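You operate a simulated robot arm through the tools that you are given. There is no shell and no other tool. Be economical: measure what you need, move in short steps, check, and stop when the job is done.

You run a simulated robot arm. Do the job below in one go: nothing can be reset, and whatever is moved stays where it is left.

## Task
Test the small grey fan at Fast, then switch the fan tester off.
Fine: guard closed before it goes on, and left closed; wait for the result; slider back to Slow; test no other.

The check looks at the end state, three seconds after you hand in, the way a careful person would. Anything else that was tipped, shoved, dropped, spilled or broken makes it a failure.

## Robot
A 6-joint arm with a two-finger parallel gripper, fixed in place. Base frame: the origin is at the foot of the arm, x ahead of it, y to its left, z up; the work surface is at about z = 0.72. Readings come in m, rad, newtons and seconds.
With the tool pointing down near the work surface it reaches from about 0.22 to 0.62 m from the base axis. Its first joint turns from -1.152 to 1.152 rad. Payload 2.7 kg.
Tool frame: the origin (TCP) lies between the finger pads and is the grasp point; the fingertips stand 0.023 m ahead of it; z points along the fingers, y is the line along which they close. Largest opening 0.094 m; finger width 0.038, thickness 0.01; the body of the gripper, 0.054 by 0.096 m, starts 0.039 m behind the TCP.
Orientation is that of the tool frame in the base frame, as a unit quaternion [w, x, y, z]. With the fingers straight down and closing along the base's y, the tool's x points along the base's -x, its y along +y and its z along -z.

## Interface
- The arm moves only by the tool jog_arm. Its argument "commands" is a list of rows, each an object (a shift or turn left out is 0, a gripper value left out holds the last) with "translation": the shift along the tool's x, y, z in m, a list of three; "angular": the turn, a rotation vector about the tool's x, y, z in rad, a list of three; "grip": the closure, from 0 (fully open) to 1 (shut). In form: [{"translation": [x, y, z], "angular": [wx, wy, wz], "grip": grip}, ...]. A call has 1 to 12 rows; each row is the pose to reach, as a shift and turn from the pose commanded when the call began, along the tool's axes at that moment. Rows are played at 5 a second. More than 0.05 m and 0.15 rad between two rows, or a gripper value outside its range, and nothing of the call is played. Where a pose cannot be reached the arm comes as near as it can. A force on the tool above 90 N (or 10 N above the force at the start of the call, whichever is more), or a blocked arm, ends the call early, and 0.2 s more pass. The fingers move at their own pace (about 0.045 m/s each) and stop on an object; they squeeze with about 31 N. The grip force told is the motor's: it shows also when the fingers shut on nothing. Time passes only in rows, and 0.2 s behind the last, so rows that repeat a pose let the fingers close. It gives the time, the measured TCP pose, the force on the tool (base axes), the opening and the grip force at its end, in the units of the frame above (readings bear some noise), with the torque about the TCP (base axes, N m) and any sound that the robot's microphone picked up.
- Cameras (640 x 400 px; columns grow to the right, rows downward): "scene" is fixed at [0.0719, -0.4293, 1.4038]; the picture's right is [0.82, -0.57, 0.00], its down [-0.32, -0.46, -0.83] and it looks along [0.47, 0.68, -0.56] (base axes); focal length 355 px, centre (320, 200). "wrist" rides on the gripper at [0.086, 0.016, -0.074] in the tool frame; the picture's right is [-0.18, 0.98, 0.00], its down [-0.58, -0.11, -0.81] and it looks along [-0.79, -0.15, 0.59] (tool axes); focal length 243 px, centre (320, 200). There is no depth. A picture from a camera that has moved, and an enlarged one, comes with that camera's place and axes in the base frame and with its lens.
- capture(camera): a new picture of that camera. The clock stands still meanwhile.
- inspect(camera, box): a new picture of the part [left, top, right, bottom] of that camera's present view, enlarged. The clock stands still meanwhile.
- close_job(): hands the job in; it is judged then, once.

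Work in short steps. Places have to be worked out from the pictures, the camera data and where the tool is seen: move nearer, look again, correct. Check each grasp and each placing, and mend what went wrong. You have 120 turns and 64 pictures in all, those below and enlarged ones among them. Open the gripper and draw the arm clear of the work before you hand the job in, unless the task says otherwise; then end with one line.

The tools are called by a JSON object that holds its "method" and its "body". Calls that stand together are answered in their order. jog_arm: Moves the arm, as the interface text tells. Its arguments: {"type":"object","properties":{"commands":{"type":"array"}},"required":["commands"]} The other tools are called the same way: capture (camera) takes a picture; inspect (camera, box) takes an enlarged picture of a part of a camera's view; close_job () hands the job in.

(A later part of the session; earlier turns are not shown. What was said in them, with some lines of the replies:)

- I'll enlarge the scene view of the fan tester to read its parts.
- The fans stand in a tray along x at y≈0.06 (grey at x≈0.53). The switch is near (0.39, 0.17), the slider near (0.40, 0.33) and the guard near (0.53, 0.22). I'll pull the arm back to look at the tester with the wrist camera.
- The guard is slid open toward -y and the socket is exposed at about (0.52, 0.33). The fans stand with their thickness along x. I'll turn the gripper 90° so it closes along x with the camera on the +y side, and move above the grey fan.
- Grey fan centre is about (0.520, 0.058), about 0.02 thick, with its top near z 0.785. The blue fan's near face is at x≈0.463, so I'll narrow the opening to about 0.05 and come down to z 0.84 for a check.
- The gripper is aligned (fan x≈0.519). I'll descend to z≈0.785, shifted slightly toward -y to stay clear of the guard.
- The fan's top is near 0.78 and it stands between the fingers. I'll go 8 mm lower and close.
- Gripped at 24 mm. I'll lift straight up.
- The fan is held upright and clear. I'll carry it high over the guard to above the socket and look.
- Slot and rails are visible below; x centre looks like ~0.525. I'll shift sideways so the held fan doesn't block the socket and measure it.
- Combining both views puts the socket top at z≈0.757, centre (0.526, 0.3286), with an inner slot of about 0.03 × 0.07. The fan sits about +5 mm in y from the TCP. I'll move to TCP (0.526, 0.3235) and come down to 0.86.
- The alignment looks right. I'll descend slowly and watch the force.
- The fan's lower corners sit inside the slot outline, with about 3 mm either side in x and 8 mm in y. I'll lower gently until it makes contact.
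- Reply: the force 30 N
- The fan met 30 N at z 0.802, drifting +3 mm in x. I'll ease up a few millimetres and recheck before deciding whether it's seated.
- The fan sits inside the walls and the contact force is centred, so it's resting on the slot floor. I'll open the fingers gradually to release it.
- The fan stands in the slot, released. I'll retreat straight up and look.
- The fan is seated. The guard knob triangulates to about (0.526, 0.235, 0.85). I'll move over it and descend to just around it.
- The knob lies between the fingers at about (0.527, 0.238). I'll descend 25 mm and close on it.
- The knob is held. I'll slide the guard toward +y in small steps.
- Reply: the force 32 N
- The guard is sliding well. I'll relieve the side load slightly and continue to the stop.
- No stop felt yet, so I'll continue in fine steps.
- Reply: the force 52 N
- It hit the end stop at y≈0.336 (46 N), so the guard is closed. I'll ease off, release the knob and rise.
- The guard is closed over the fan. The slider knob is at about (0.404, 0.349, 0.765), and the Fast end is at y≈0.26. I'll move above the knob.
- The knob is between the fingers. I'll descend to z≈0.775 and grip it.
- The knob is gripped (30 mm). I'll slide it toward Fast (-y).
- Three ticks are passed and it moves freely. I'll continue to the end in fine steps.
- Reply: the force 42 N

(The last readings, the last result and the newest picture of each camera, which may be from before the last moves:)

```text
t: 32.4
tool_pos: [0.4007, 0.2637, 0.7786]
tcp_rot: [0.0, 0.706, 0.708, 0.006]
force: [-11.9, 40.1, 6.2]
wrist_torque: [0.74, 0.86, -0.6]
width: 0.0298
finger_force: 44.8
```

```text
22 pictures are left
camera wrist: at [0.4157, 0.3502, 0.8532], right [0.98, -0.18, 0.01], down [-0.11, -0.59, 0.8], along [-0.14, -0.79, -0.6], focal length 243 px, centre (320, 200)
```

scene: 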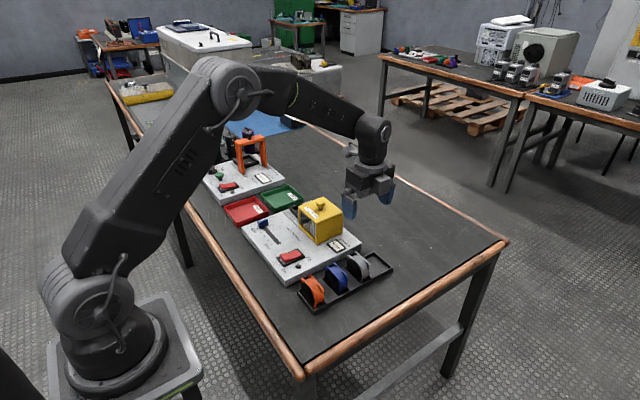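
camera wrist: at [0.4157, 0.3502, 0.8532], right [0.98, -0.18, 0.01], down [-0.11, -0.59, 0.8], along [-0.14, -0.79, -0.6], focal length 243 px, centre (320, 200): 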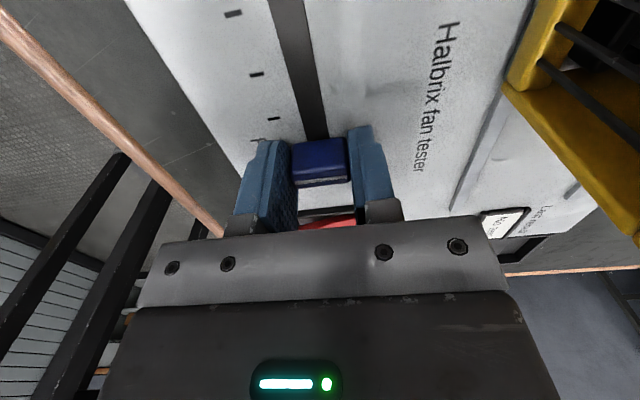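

The slider is at its end stop (40 N, y≈0.263). I'll ease off, release and rise to check it against the Fast tick.

{"method": "jog_arm", "body": {"commands": [{"translation": [0.005, 0, 0], "grip": 1.0}, {"translation": [0.006, 0, 0], "grip": 0.7}, {"translation": [0.006, 0, 0], "grip": 0.5}, {"translation": [0.006, 0, 0], "grip": 0.45}, {"translation": [0.006, 0, -0.03], "grip": 0.45}, {"translation": [0.006, 0, -0.07], "grip": 0.45}, {"translation": [0.006, 0, -0.11], "grip": 0.45}]}}

{"method": "inspect", "body": {"camera": "wrist", "box": [200, 0, 420, 180]}}

{"method": "inspect", "body": {"camera": "scene", "box": [230, 170, 370, 290]}}

```text
t: 34.0
tool_pos: [0.3979, 0.2635, 0.8877]
tcp_rot: [-0.001, 0.707, 0.707, 0.0]
force: [-0.4, -0.4, 0.1]
wrist_torque: [-0.02, -0.04, 0.04]
width: 0.0517
finger_force: 0.1
```

```text
2.22 times, centred on (310, 90) of wrist
camera zoom: at [0.4149, 0.3509, 0.9619], right [0.98, -0.18, 0.0], down [-0.11, -0.58, 0.81], along [-0.15, -0.79, -0.59], focal length 539 px, centre (342, 444)
```

zoom: 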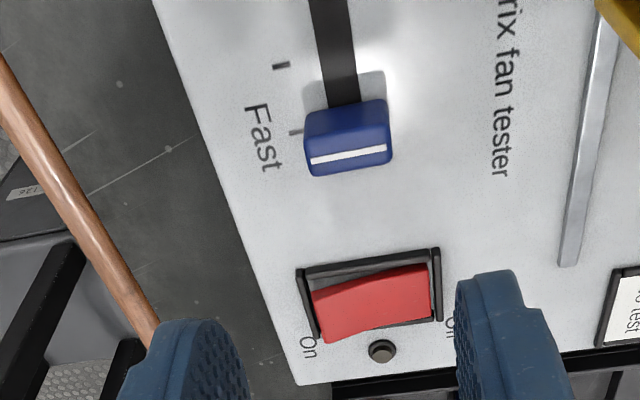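

```text
3.33 times, centred on (300, 230) of scene
camera zoom: at [0.0719, -0.4293, 1.4038], right [0.82, -0.57, 0.0], down [-0.32, -0.46, -0.83], along [0.47, 0.68, -0.56], focal length 1182 px, centre (387, 100)
```

zoom: 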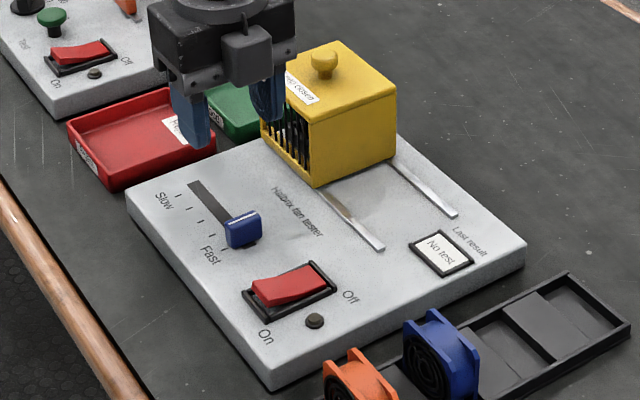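

The slider is at Fast. The rocker spans x 0.373–0.426 at y≈0.186, with its On end at -x. I'll close the fingers and go above the On end.

{"method": "jog_arm", "body": {"commands": [{"translation": [-0.03, -0.005, 0], "grip": 0.8}, {"translation": [-0.06, -0.01, 0], "grip": 1.0}, {"translation": [-0.0775, -0.015, 0.02], "grip": 1.0}, {"translation": [-0.0775, -0.015, 0.05], "grip": 1.0}, {"translation": [-0.0775, -0.015, 0.075], "grip": 1.0}, {"translation": [-0.0775, -0.015, 0.082], "grip": 1.0}, {"translation": [-0.0775, -0.015, 0.082], "grip": 1.0}]}}

{"method": "inspect", "body": {"camera": "wrist", "box": [230, 80, 410, 240]}}

{"method": "inspect", "body": {"camera": "scene", "box": [240, 200, 350, 290]}}

```text
t: 35.6
tool_pos: [0.385, 0.1864, 0.8049]
tcp_rot: [0.0, 0.707, 0.707, 0.0]
force: [-0.7, -0.4, 0.3]
wrist_torque: [0.02, 0.02, 0.02]
width: 0.0
finger_force: 31.0
```

```text
2.50 times, centred on (320, 160) of wrist
camera zoom: at [0.4014, 0.2734, 0.88], right [0.98, -0.18, 0.0], down [-0.11, -0.58, 0.81], along [-0.15, -0.79, -0.59], focal length 606 px, centre (320, 300)
```

zoom: 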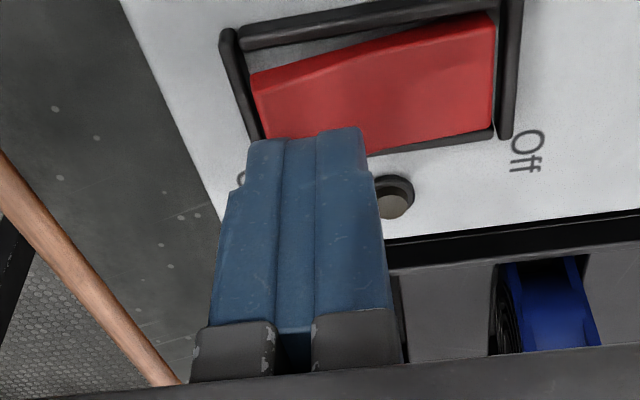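

```text
4.44 times, centred on (295, 245) of scene
camera zoom: at [0.0719, -0.4293, 1.4038], right [0.82, -0.57, 0.0], down [-0.32, -0.46, -0.83], along [0.47, 0.68, -0.56], focal length 1577 px, centre (431, 0)
```

zoom: 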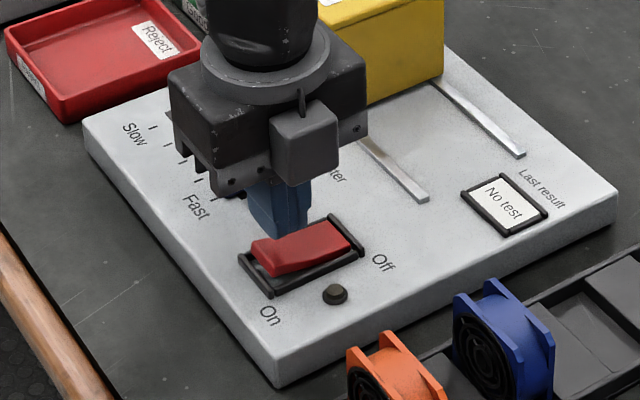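

The On end is raised under the fingers. I'll press down slowly.

{"method": "jog_arm", "body": {"commands": [{"translation": [0, -0.002, 0.01], "grip": 1.0}, {"translation": [0, -0.002, 0.016], "grip": 1.0}, {"translation": [0, -0.002, 0.021], "grip": 1.0}, {"translation": [0, -0.002, 0.026], "grip": 1.0}]}}

```text
t: 36.8
tool_pos: [0.3813, 0.1866, 0.7854]
tcp_rot: [0.0, 0.707, 0.707, -0.001]
force: [-12.1, -4.5, 20.7]
wrist_torque: [-0.08, 0.09, -0.04]
width: 0.0
finger_force: 31.0
heard: click
stopped in row 4: the force on the tool passed its limit at 91 N (the readings are from after the stop); the commanded pose is now the measured one
```

A click was heard. I'll rise and look at the switch and result display.

{"method": "jog_arm", "body": {"commands": [{"translation": [0, 0, -0.02], "grip": 1.0}, {"translation": [0, 0, -0.06], "grip": 1.0}, {"translation": [0, 0, -0.1], "grip": 1.0}, {"translation": [0, 0, -0.14], "grip": 1.0}]}}

{"method": "inspect", "body": {"camera": "scene", "box": [230, 170, 370, 290]}}

```text
t: 37.8
tool_pos: [0.3836, 0.1869, 0.9223]
tcp_rot: [-0.001, 0.707, 0.707, 0.0]
force: [-1.3, -0.4, -0.6]
wrist_torque: [0.05, 0.02, 0.03]
width: 0.0
finger_force: 30.8
```

```text
3.33 times, centred on (300, 230) of scene
camera zoom: at [0.0719, -0.4293, 1.4038], right [0.82, -0.57, 0.0], down [-0.32, -0.46, -0.83], along [0.47, 0.68, -0.56], focal length 1182 px, centre (387, 100)
```

zoom: 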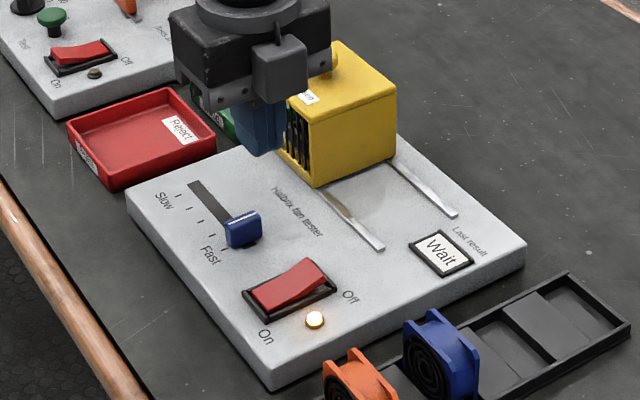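

It is running: lamp lit, display says "Wait". I'll wait in place, moving only toward above the Off end (x≈0.416).

{"method": "jog_arm", "body": {"commands": [{"translation": [0, 0.016, 0], "grip": 1.0}, {"translation": [0, 0.032, 0], "grip": 1.0}, {"translation": [0, 0.032, 0], "grip": 1.0}, {"translation": [0, 0.032, 0], "grip": 1.0}, {"translation": [0, 0.032, 0], "grip": 1.0}, {"translation": [0, 0.032, 0], "grip": 1.0}, {"translation": [0, 0.032, 0], "grip": 1.0}, {"translation": [0, 0.032, 0], "grip": 1.0}, {"translation": [0, 0.032, 0], "grip": 1.0}, {"translation": [0, 0.032, 0], "grip": 1.0}, {"translation": [0, 0.032, 0], "grip": 1.0}, {"translation": [0, 0.032, 0], "grip": 1.0}]}}

{"method": "inspect", "body": {"camera": "scene", "box": [230, 170, 370, 290]}}

```text
t: 40.4
tool_pos: [0.4146, 0.1878, 0.9232]
tcp_rot: [0.0, 0.707, 0.707, 0.001]
force: [-0.1, 0.3, -0.2]
wrist_torque: [0.01, 0.01, -0.04]
width: 0.0
finger_force: 31.3
```

```text
3.33 times, centred on (300, 230) of scene
camera zoom: at [0.0719, -0.4293, 1.4038], right [0.82, -0.57, 0.0], down [-0.32, -0.46, -0.83], along [0.47, 0.68, -0.56], focal length 1182 px, centre (387, 100)
```

zoom: 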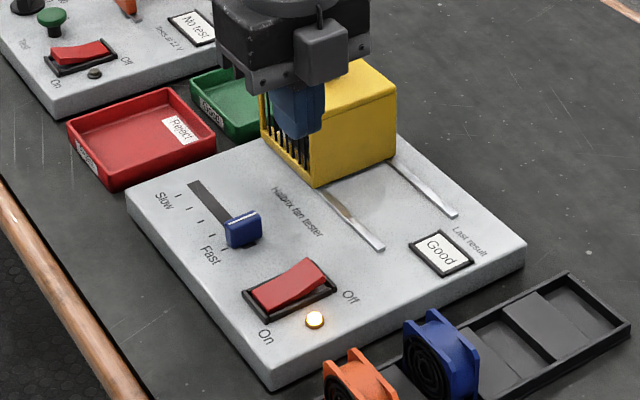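

The result is "Good". Now I'll descend onto the Off end and press with finer steps.

{"method": "jog_arm", "body": {"commands": [{"translation": [0, 0.001, 0.04], "grip": 1.0}, {"translation": [0, 0.001, 0.08], "grip": 1.0}, {"translation": [0, 0.001, 0.11], "grip": 1.0}, {"translation": [0, 0.001, 0.124], "grip": 1.0}, {"translation": [0, 0.001, 0.13], "grip": 1.0}, {"translation": [0, 0.001, 0.134], "grip": 1.0}, {"translation": [0, 0.001, 0.137], "grip": 1.0}, {"translation": [0, 0.001, 0.14], "grip": 1.0}, {"translation": [0, 0.001, 0.142], "grip": 1.0}]}}

```text
t: 42.4
tool_pos: [0.4166, 0.1892, 0.7844]
tcp_rot: [0.0, 0.708, 0.707, 0.001]
force: [-8.6, -3.9, 33.7]
wrist_torque: [-0.21, 0.5, 0.01]
width: 0.0001
finger_force: 31.4
heard: click
```

Click heard. I'll rise and head over toward the slider, then check.

{"method": "jog_arm", "body": {"commands": [{"translation": [0, 0, -0.03], "grip": 1.0}, {"translation": [0, 0, -0.07], "grip": 1.0}, {"translation": [0, 0, -0.1], "grip": 0.7}, {"translation": [0.025, -0.005, -0.1], "grip": 0.45}, {"translation": [0.05, -0.01, -0.1], "grip": 0.45}, {"translation": [0.075, -0.017, -0.1], "grip": 0.45}, {"translation": [0.075, -0.017, -0.08], "grip": 0.45}]}}

{"method": "inspect", "body": {"camera": "scene", "box": [230, 170, 370, 290]}}

{"method": "capture", "body": {"camera": "wrist"}}

```text
t: 44.0
tool_pos: [0.398, 0.2626, 0.8603]
tcp_rot: [-0.001, 0.707, 0.707, -0.001]
force: [0.5, 0.2, -0.6]
wrist_torque: [-0.04, 0.0, 0.03]
width: 0.0519
finger_force: 0.1
```

```text
3.33 times, centred on (300, 230) of scene
camera zoom: at [0.0719, -0.4293, 1.4038], right [0.82, -0.57, 0.0], down [-0.32, -0.46, -0.83], along [0.47, 0.68, -0.56], focal length 1182 px, centre (387, 100)
```

zoom: 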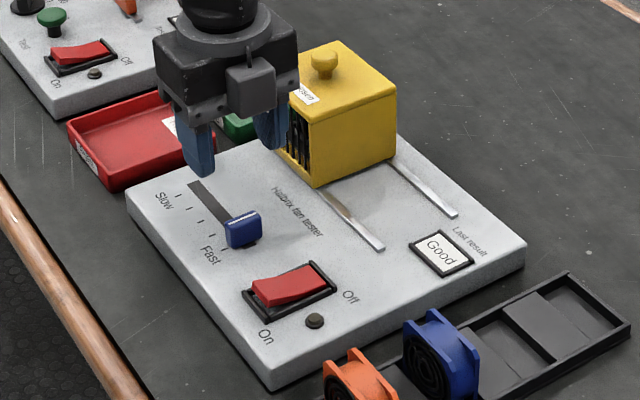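

```text
14 pictures are left
camera wrist: at [0.4152, 0.3492, 0.9352], right [0.98, -0.18, 0.0], down [-0.11, -0.58, 0.81], along [-0.15, -0.79, -0.59], focal length 243 px, centre (320, 200)
```

wrist: 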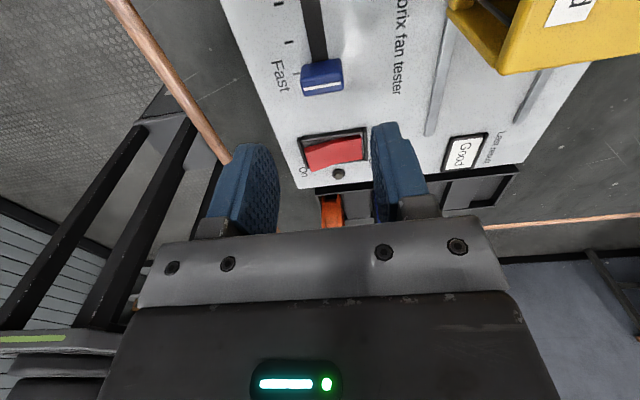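

The tester is off (lamp dark, On side raised) and still shows "Good". I'll re-grip the slider knob at (0.400, 0.263).

{"method": "jog_arm", "body": {"commands": [{"translation": [0, 0.002, 0.03], "grip": 0.45}, {"translation": [0, 0.002, 0.06], "grip": 0.45}, {"translation": [0, 0.002, 0.082], "grip": 0.45}, {"translation": [0, 0.002, 0.082], "grip": 0.6}, {"translation": [0, 0.002, 0.082], "grip": 0.8}, {"translation": [0, 0.002, 0.082], "grip": 1.0}, {"translation": [0, 0.002, 0.082], "grip": 1.0}]}}

```text
t: 45.6
tool_pos: [0.4008, 0.2615, 0.7778]
tcp_rot: [-0.001, 0.707, 0.708, -0.002]
force: [-14.3, 3.9, 0.3]
wrist_torque: [-0.11, 0.01, -0.05]
width: 0.03
finger_force: 45.1
```

Gripped at 30 mm. I'll slide it back to Slow (+y about 87 mm).

{"method": "jog_arm", "body": {"commands": [{"translation": [0.01, -0.001, 0], "grip": 1.0}, {"translation": [0.02, -0.001, 0], "grip": 1.0}, {"translation": [0.03, -0.001, 0], "grip": 1.0}, {"translation": [0.04, -0.001, 0], "grip": 1.0}, {"translation": [0.05, -0.001, 0], "grip": 1.0}, {"translation": [0.06, -0.001, 0], "grip": 1.0}, {"translation": [0.07, -0.001, 0], "grip": 1.0}, {"translation": [0.08, -0.001, 0], "grip": 1.0}, {"translation": [0.084, -0.001, 0], "grip": 1.0}, {"translation": [0.088, -0.001, 0], "grip": 1.0}, {"translation": [0.092, -0.001, 0], "grip": 1.0}]}}

```text
t: 48.0
tool_pos: [0.4006, 0.349, 0.7781]
tcp_rot: [0.001, 0.708, 0.706, -0.006]
force: [6.6, -38.3, -3.3]
wrist_torque: [-0.6, -0.55, 0.56]
width: 0.0299
finger_force: 45.7
```

End stop reached (38 N at y≈0.349). I'll ease off, release, rise and check.

{"method": "jog_arm", "body": {"commands": [{"translation": [-0.004, 0, 0], "grip": 1.0}, {"translation": [-0.005, 0, 0], "grip": 0.7}, {"translation": [-0.005, 0, 0], "grip": 0.5}, {"translation": [-0.005, 0, 0], "grip": 0.4}, {"translation": [-0.005, 0, -0.03], "grip": 0.4}, {"translation": [-0.005, 0, -0.07], "grip": 0.4}, {"translation": [-0.005, 0, -0.11], "grip": 0.3}, {"translation": [-0.005, 0, -0.15], "grip": 0.2}, {"translation": [-0.005, 0, -0.19], "grip": 0}, {"translation": [-0.005, 0, -0.23], "grip": 0}]}}

{"method": "inspect", "body": {"camera": "scene", "box": [220, 160, 400, 310]}}

{"method": "capture", "body": {"camera": "wrist"}}

```text
t: 50.2
tool_pos: [0.3996, 0.3476, 1.0115]
tcp_rot: [-0.001, 0.707, 0.707, -0.001]
force: [0.1, -0.2, -0.8]
wrist_torque: [0.01, -0.01, 0.02]
width: 0.0941
finger_force: 0.0
```

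```text
2.67 times, centred on (310, 235) of scene
camera zoom: at [0.0719, -0.4293, 1.4038], right [0.82, -0.57, 0.0], down [-0.32, -0.46, -0.83], along [0.47, 0.68, -0.56], focal length 946 px, centre (347, 107)
```

zoom: 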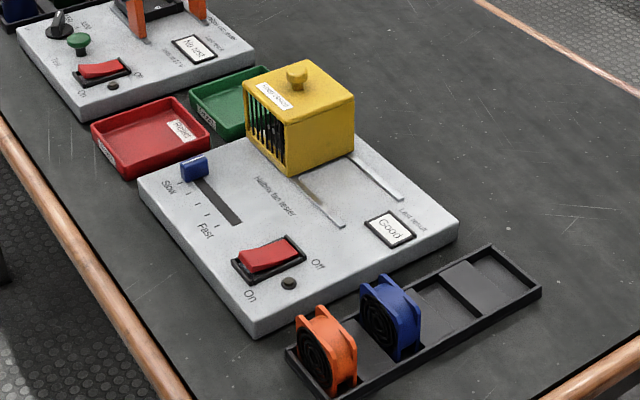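

```text
12 pictures are left
camera wrist: at [0.4174, 0.4349, 1.0855], right [0.98, -0.18, 0.0], down [-0.11, -0.58, 0.81], along [-0.15, -0.79, -0.59], focal length 243 px, centre (320, 200)
```

wrist: 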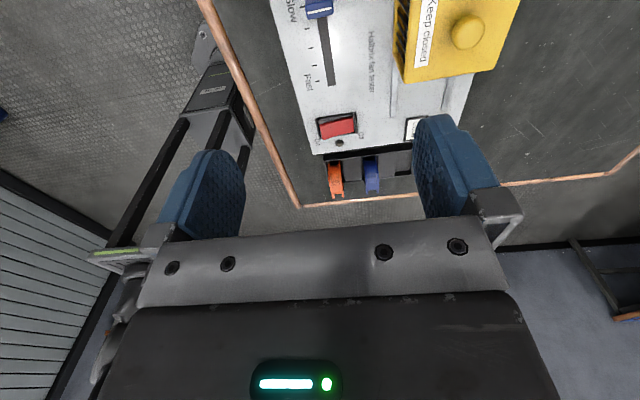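

Everything is as asked: result "Good", switch Off with the lamp dark, slider at Slow, guard closed, other fans untouched, and the gripper open and clear. Handing in.

{"method": "close_job", "body": {}}

```text
The job is handed in.
```

The small grey fan was tested at Fast and read "Good"; the fan tester is now off, with the slider at Slow, the guard closed with the fan still inside, and no other fan tested.
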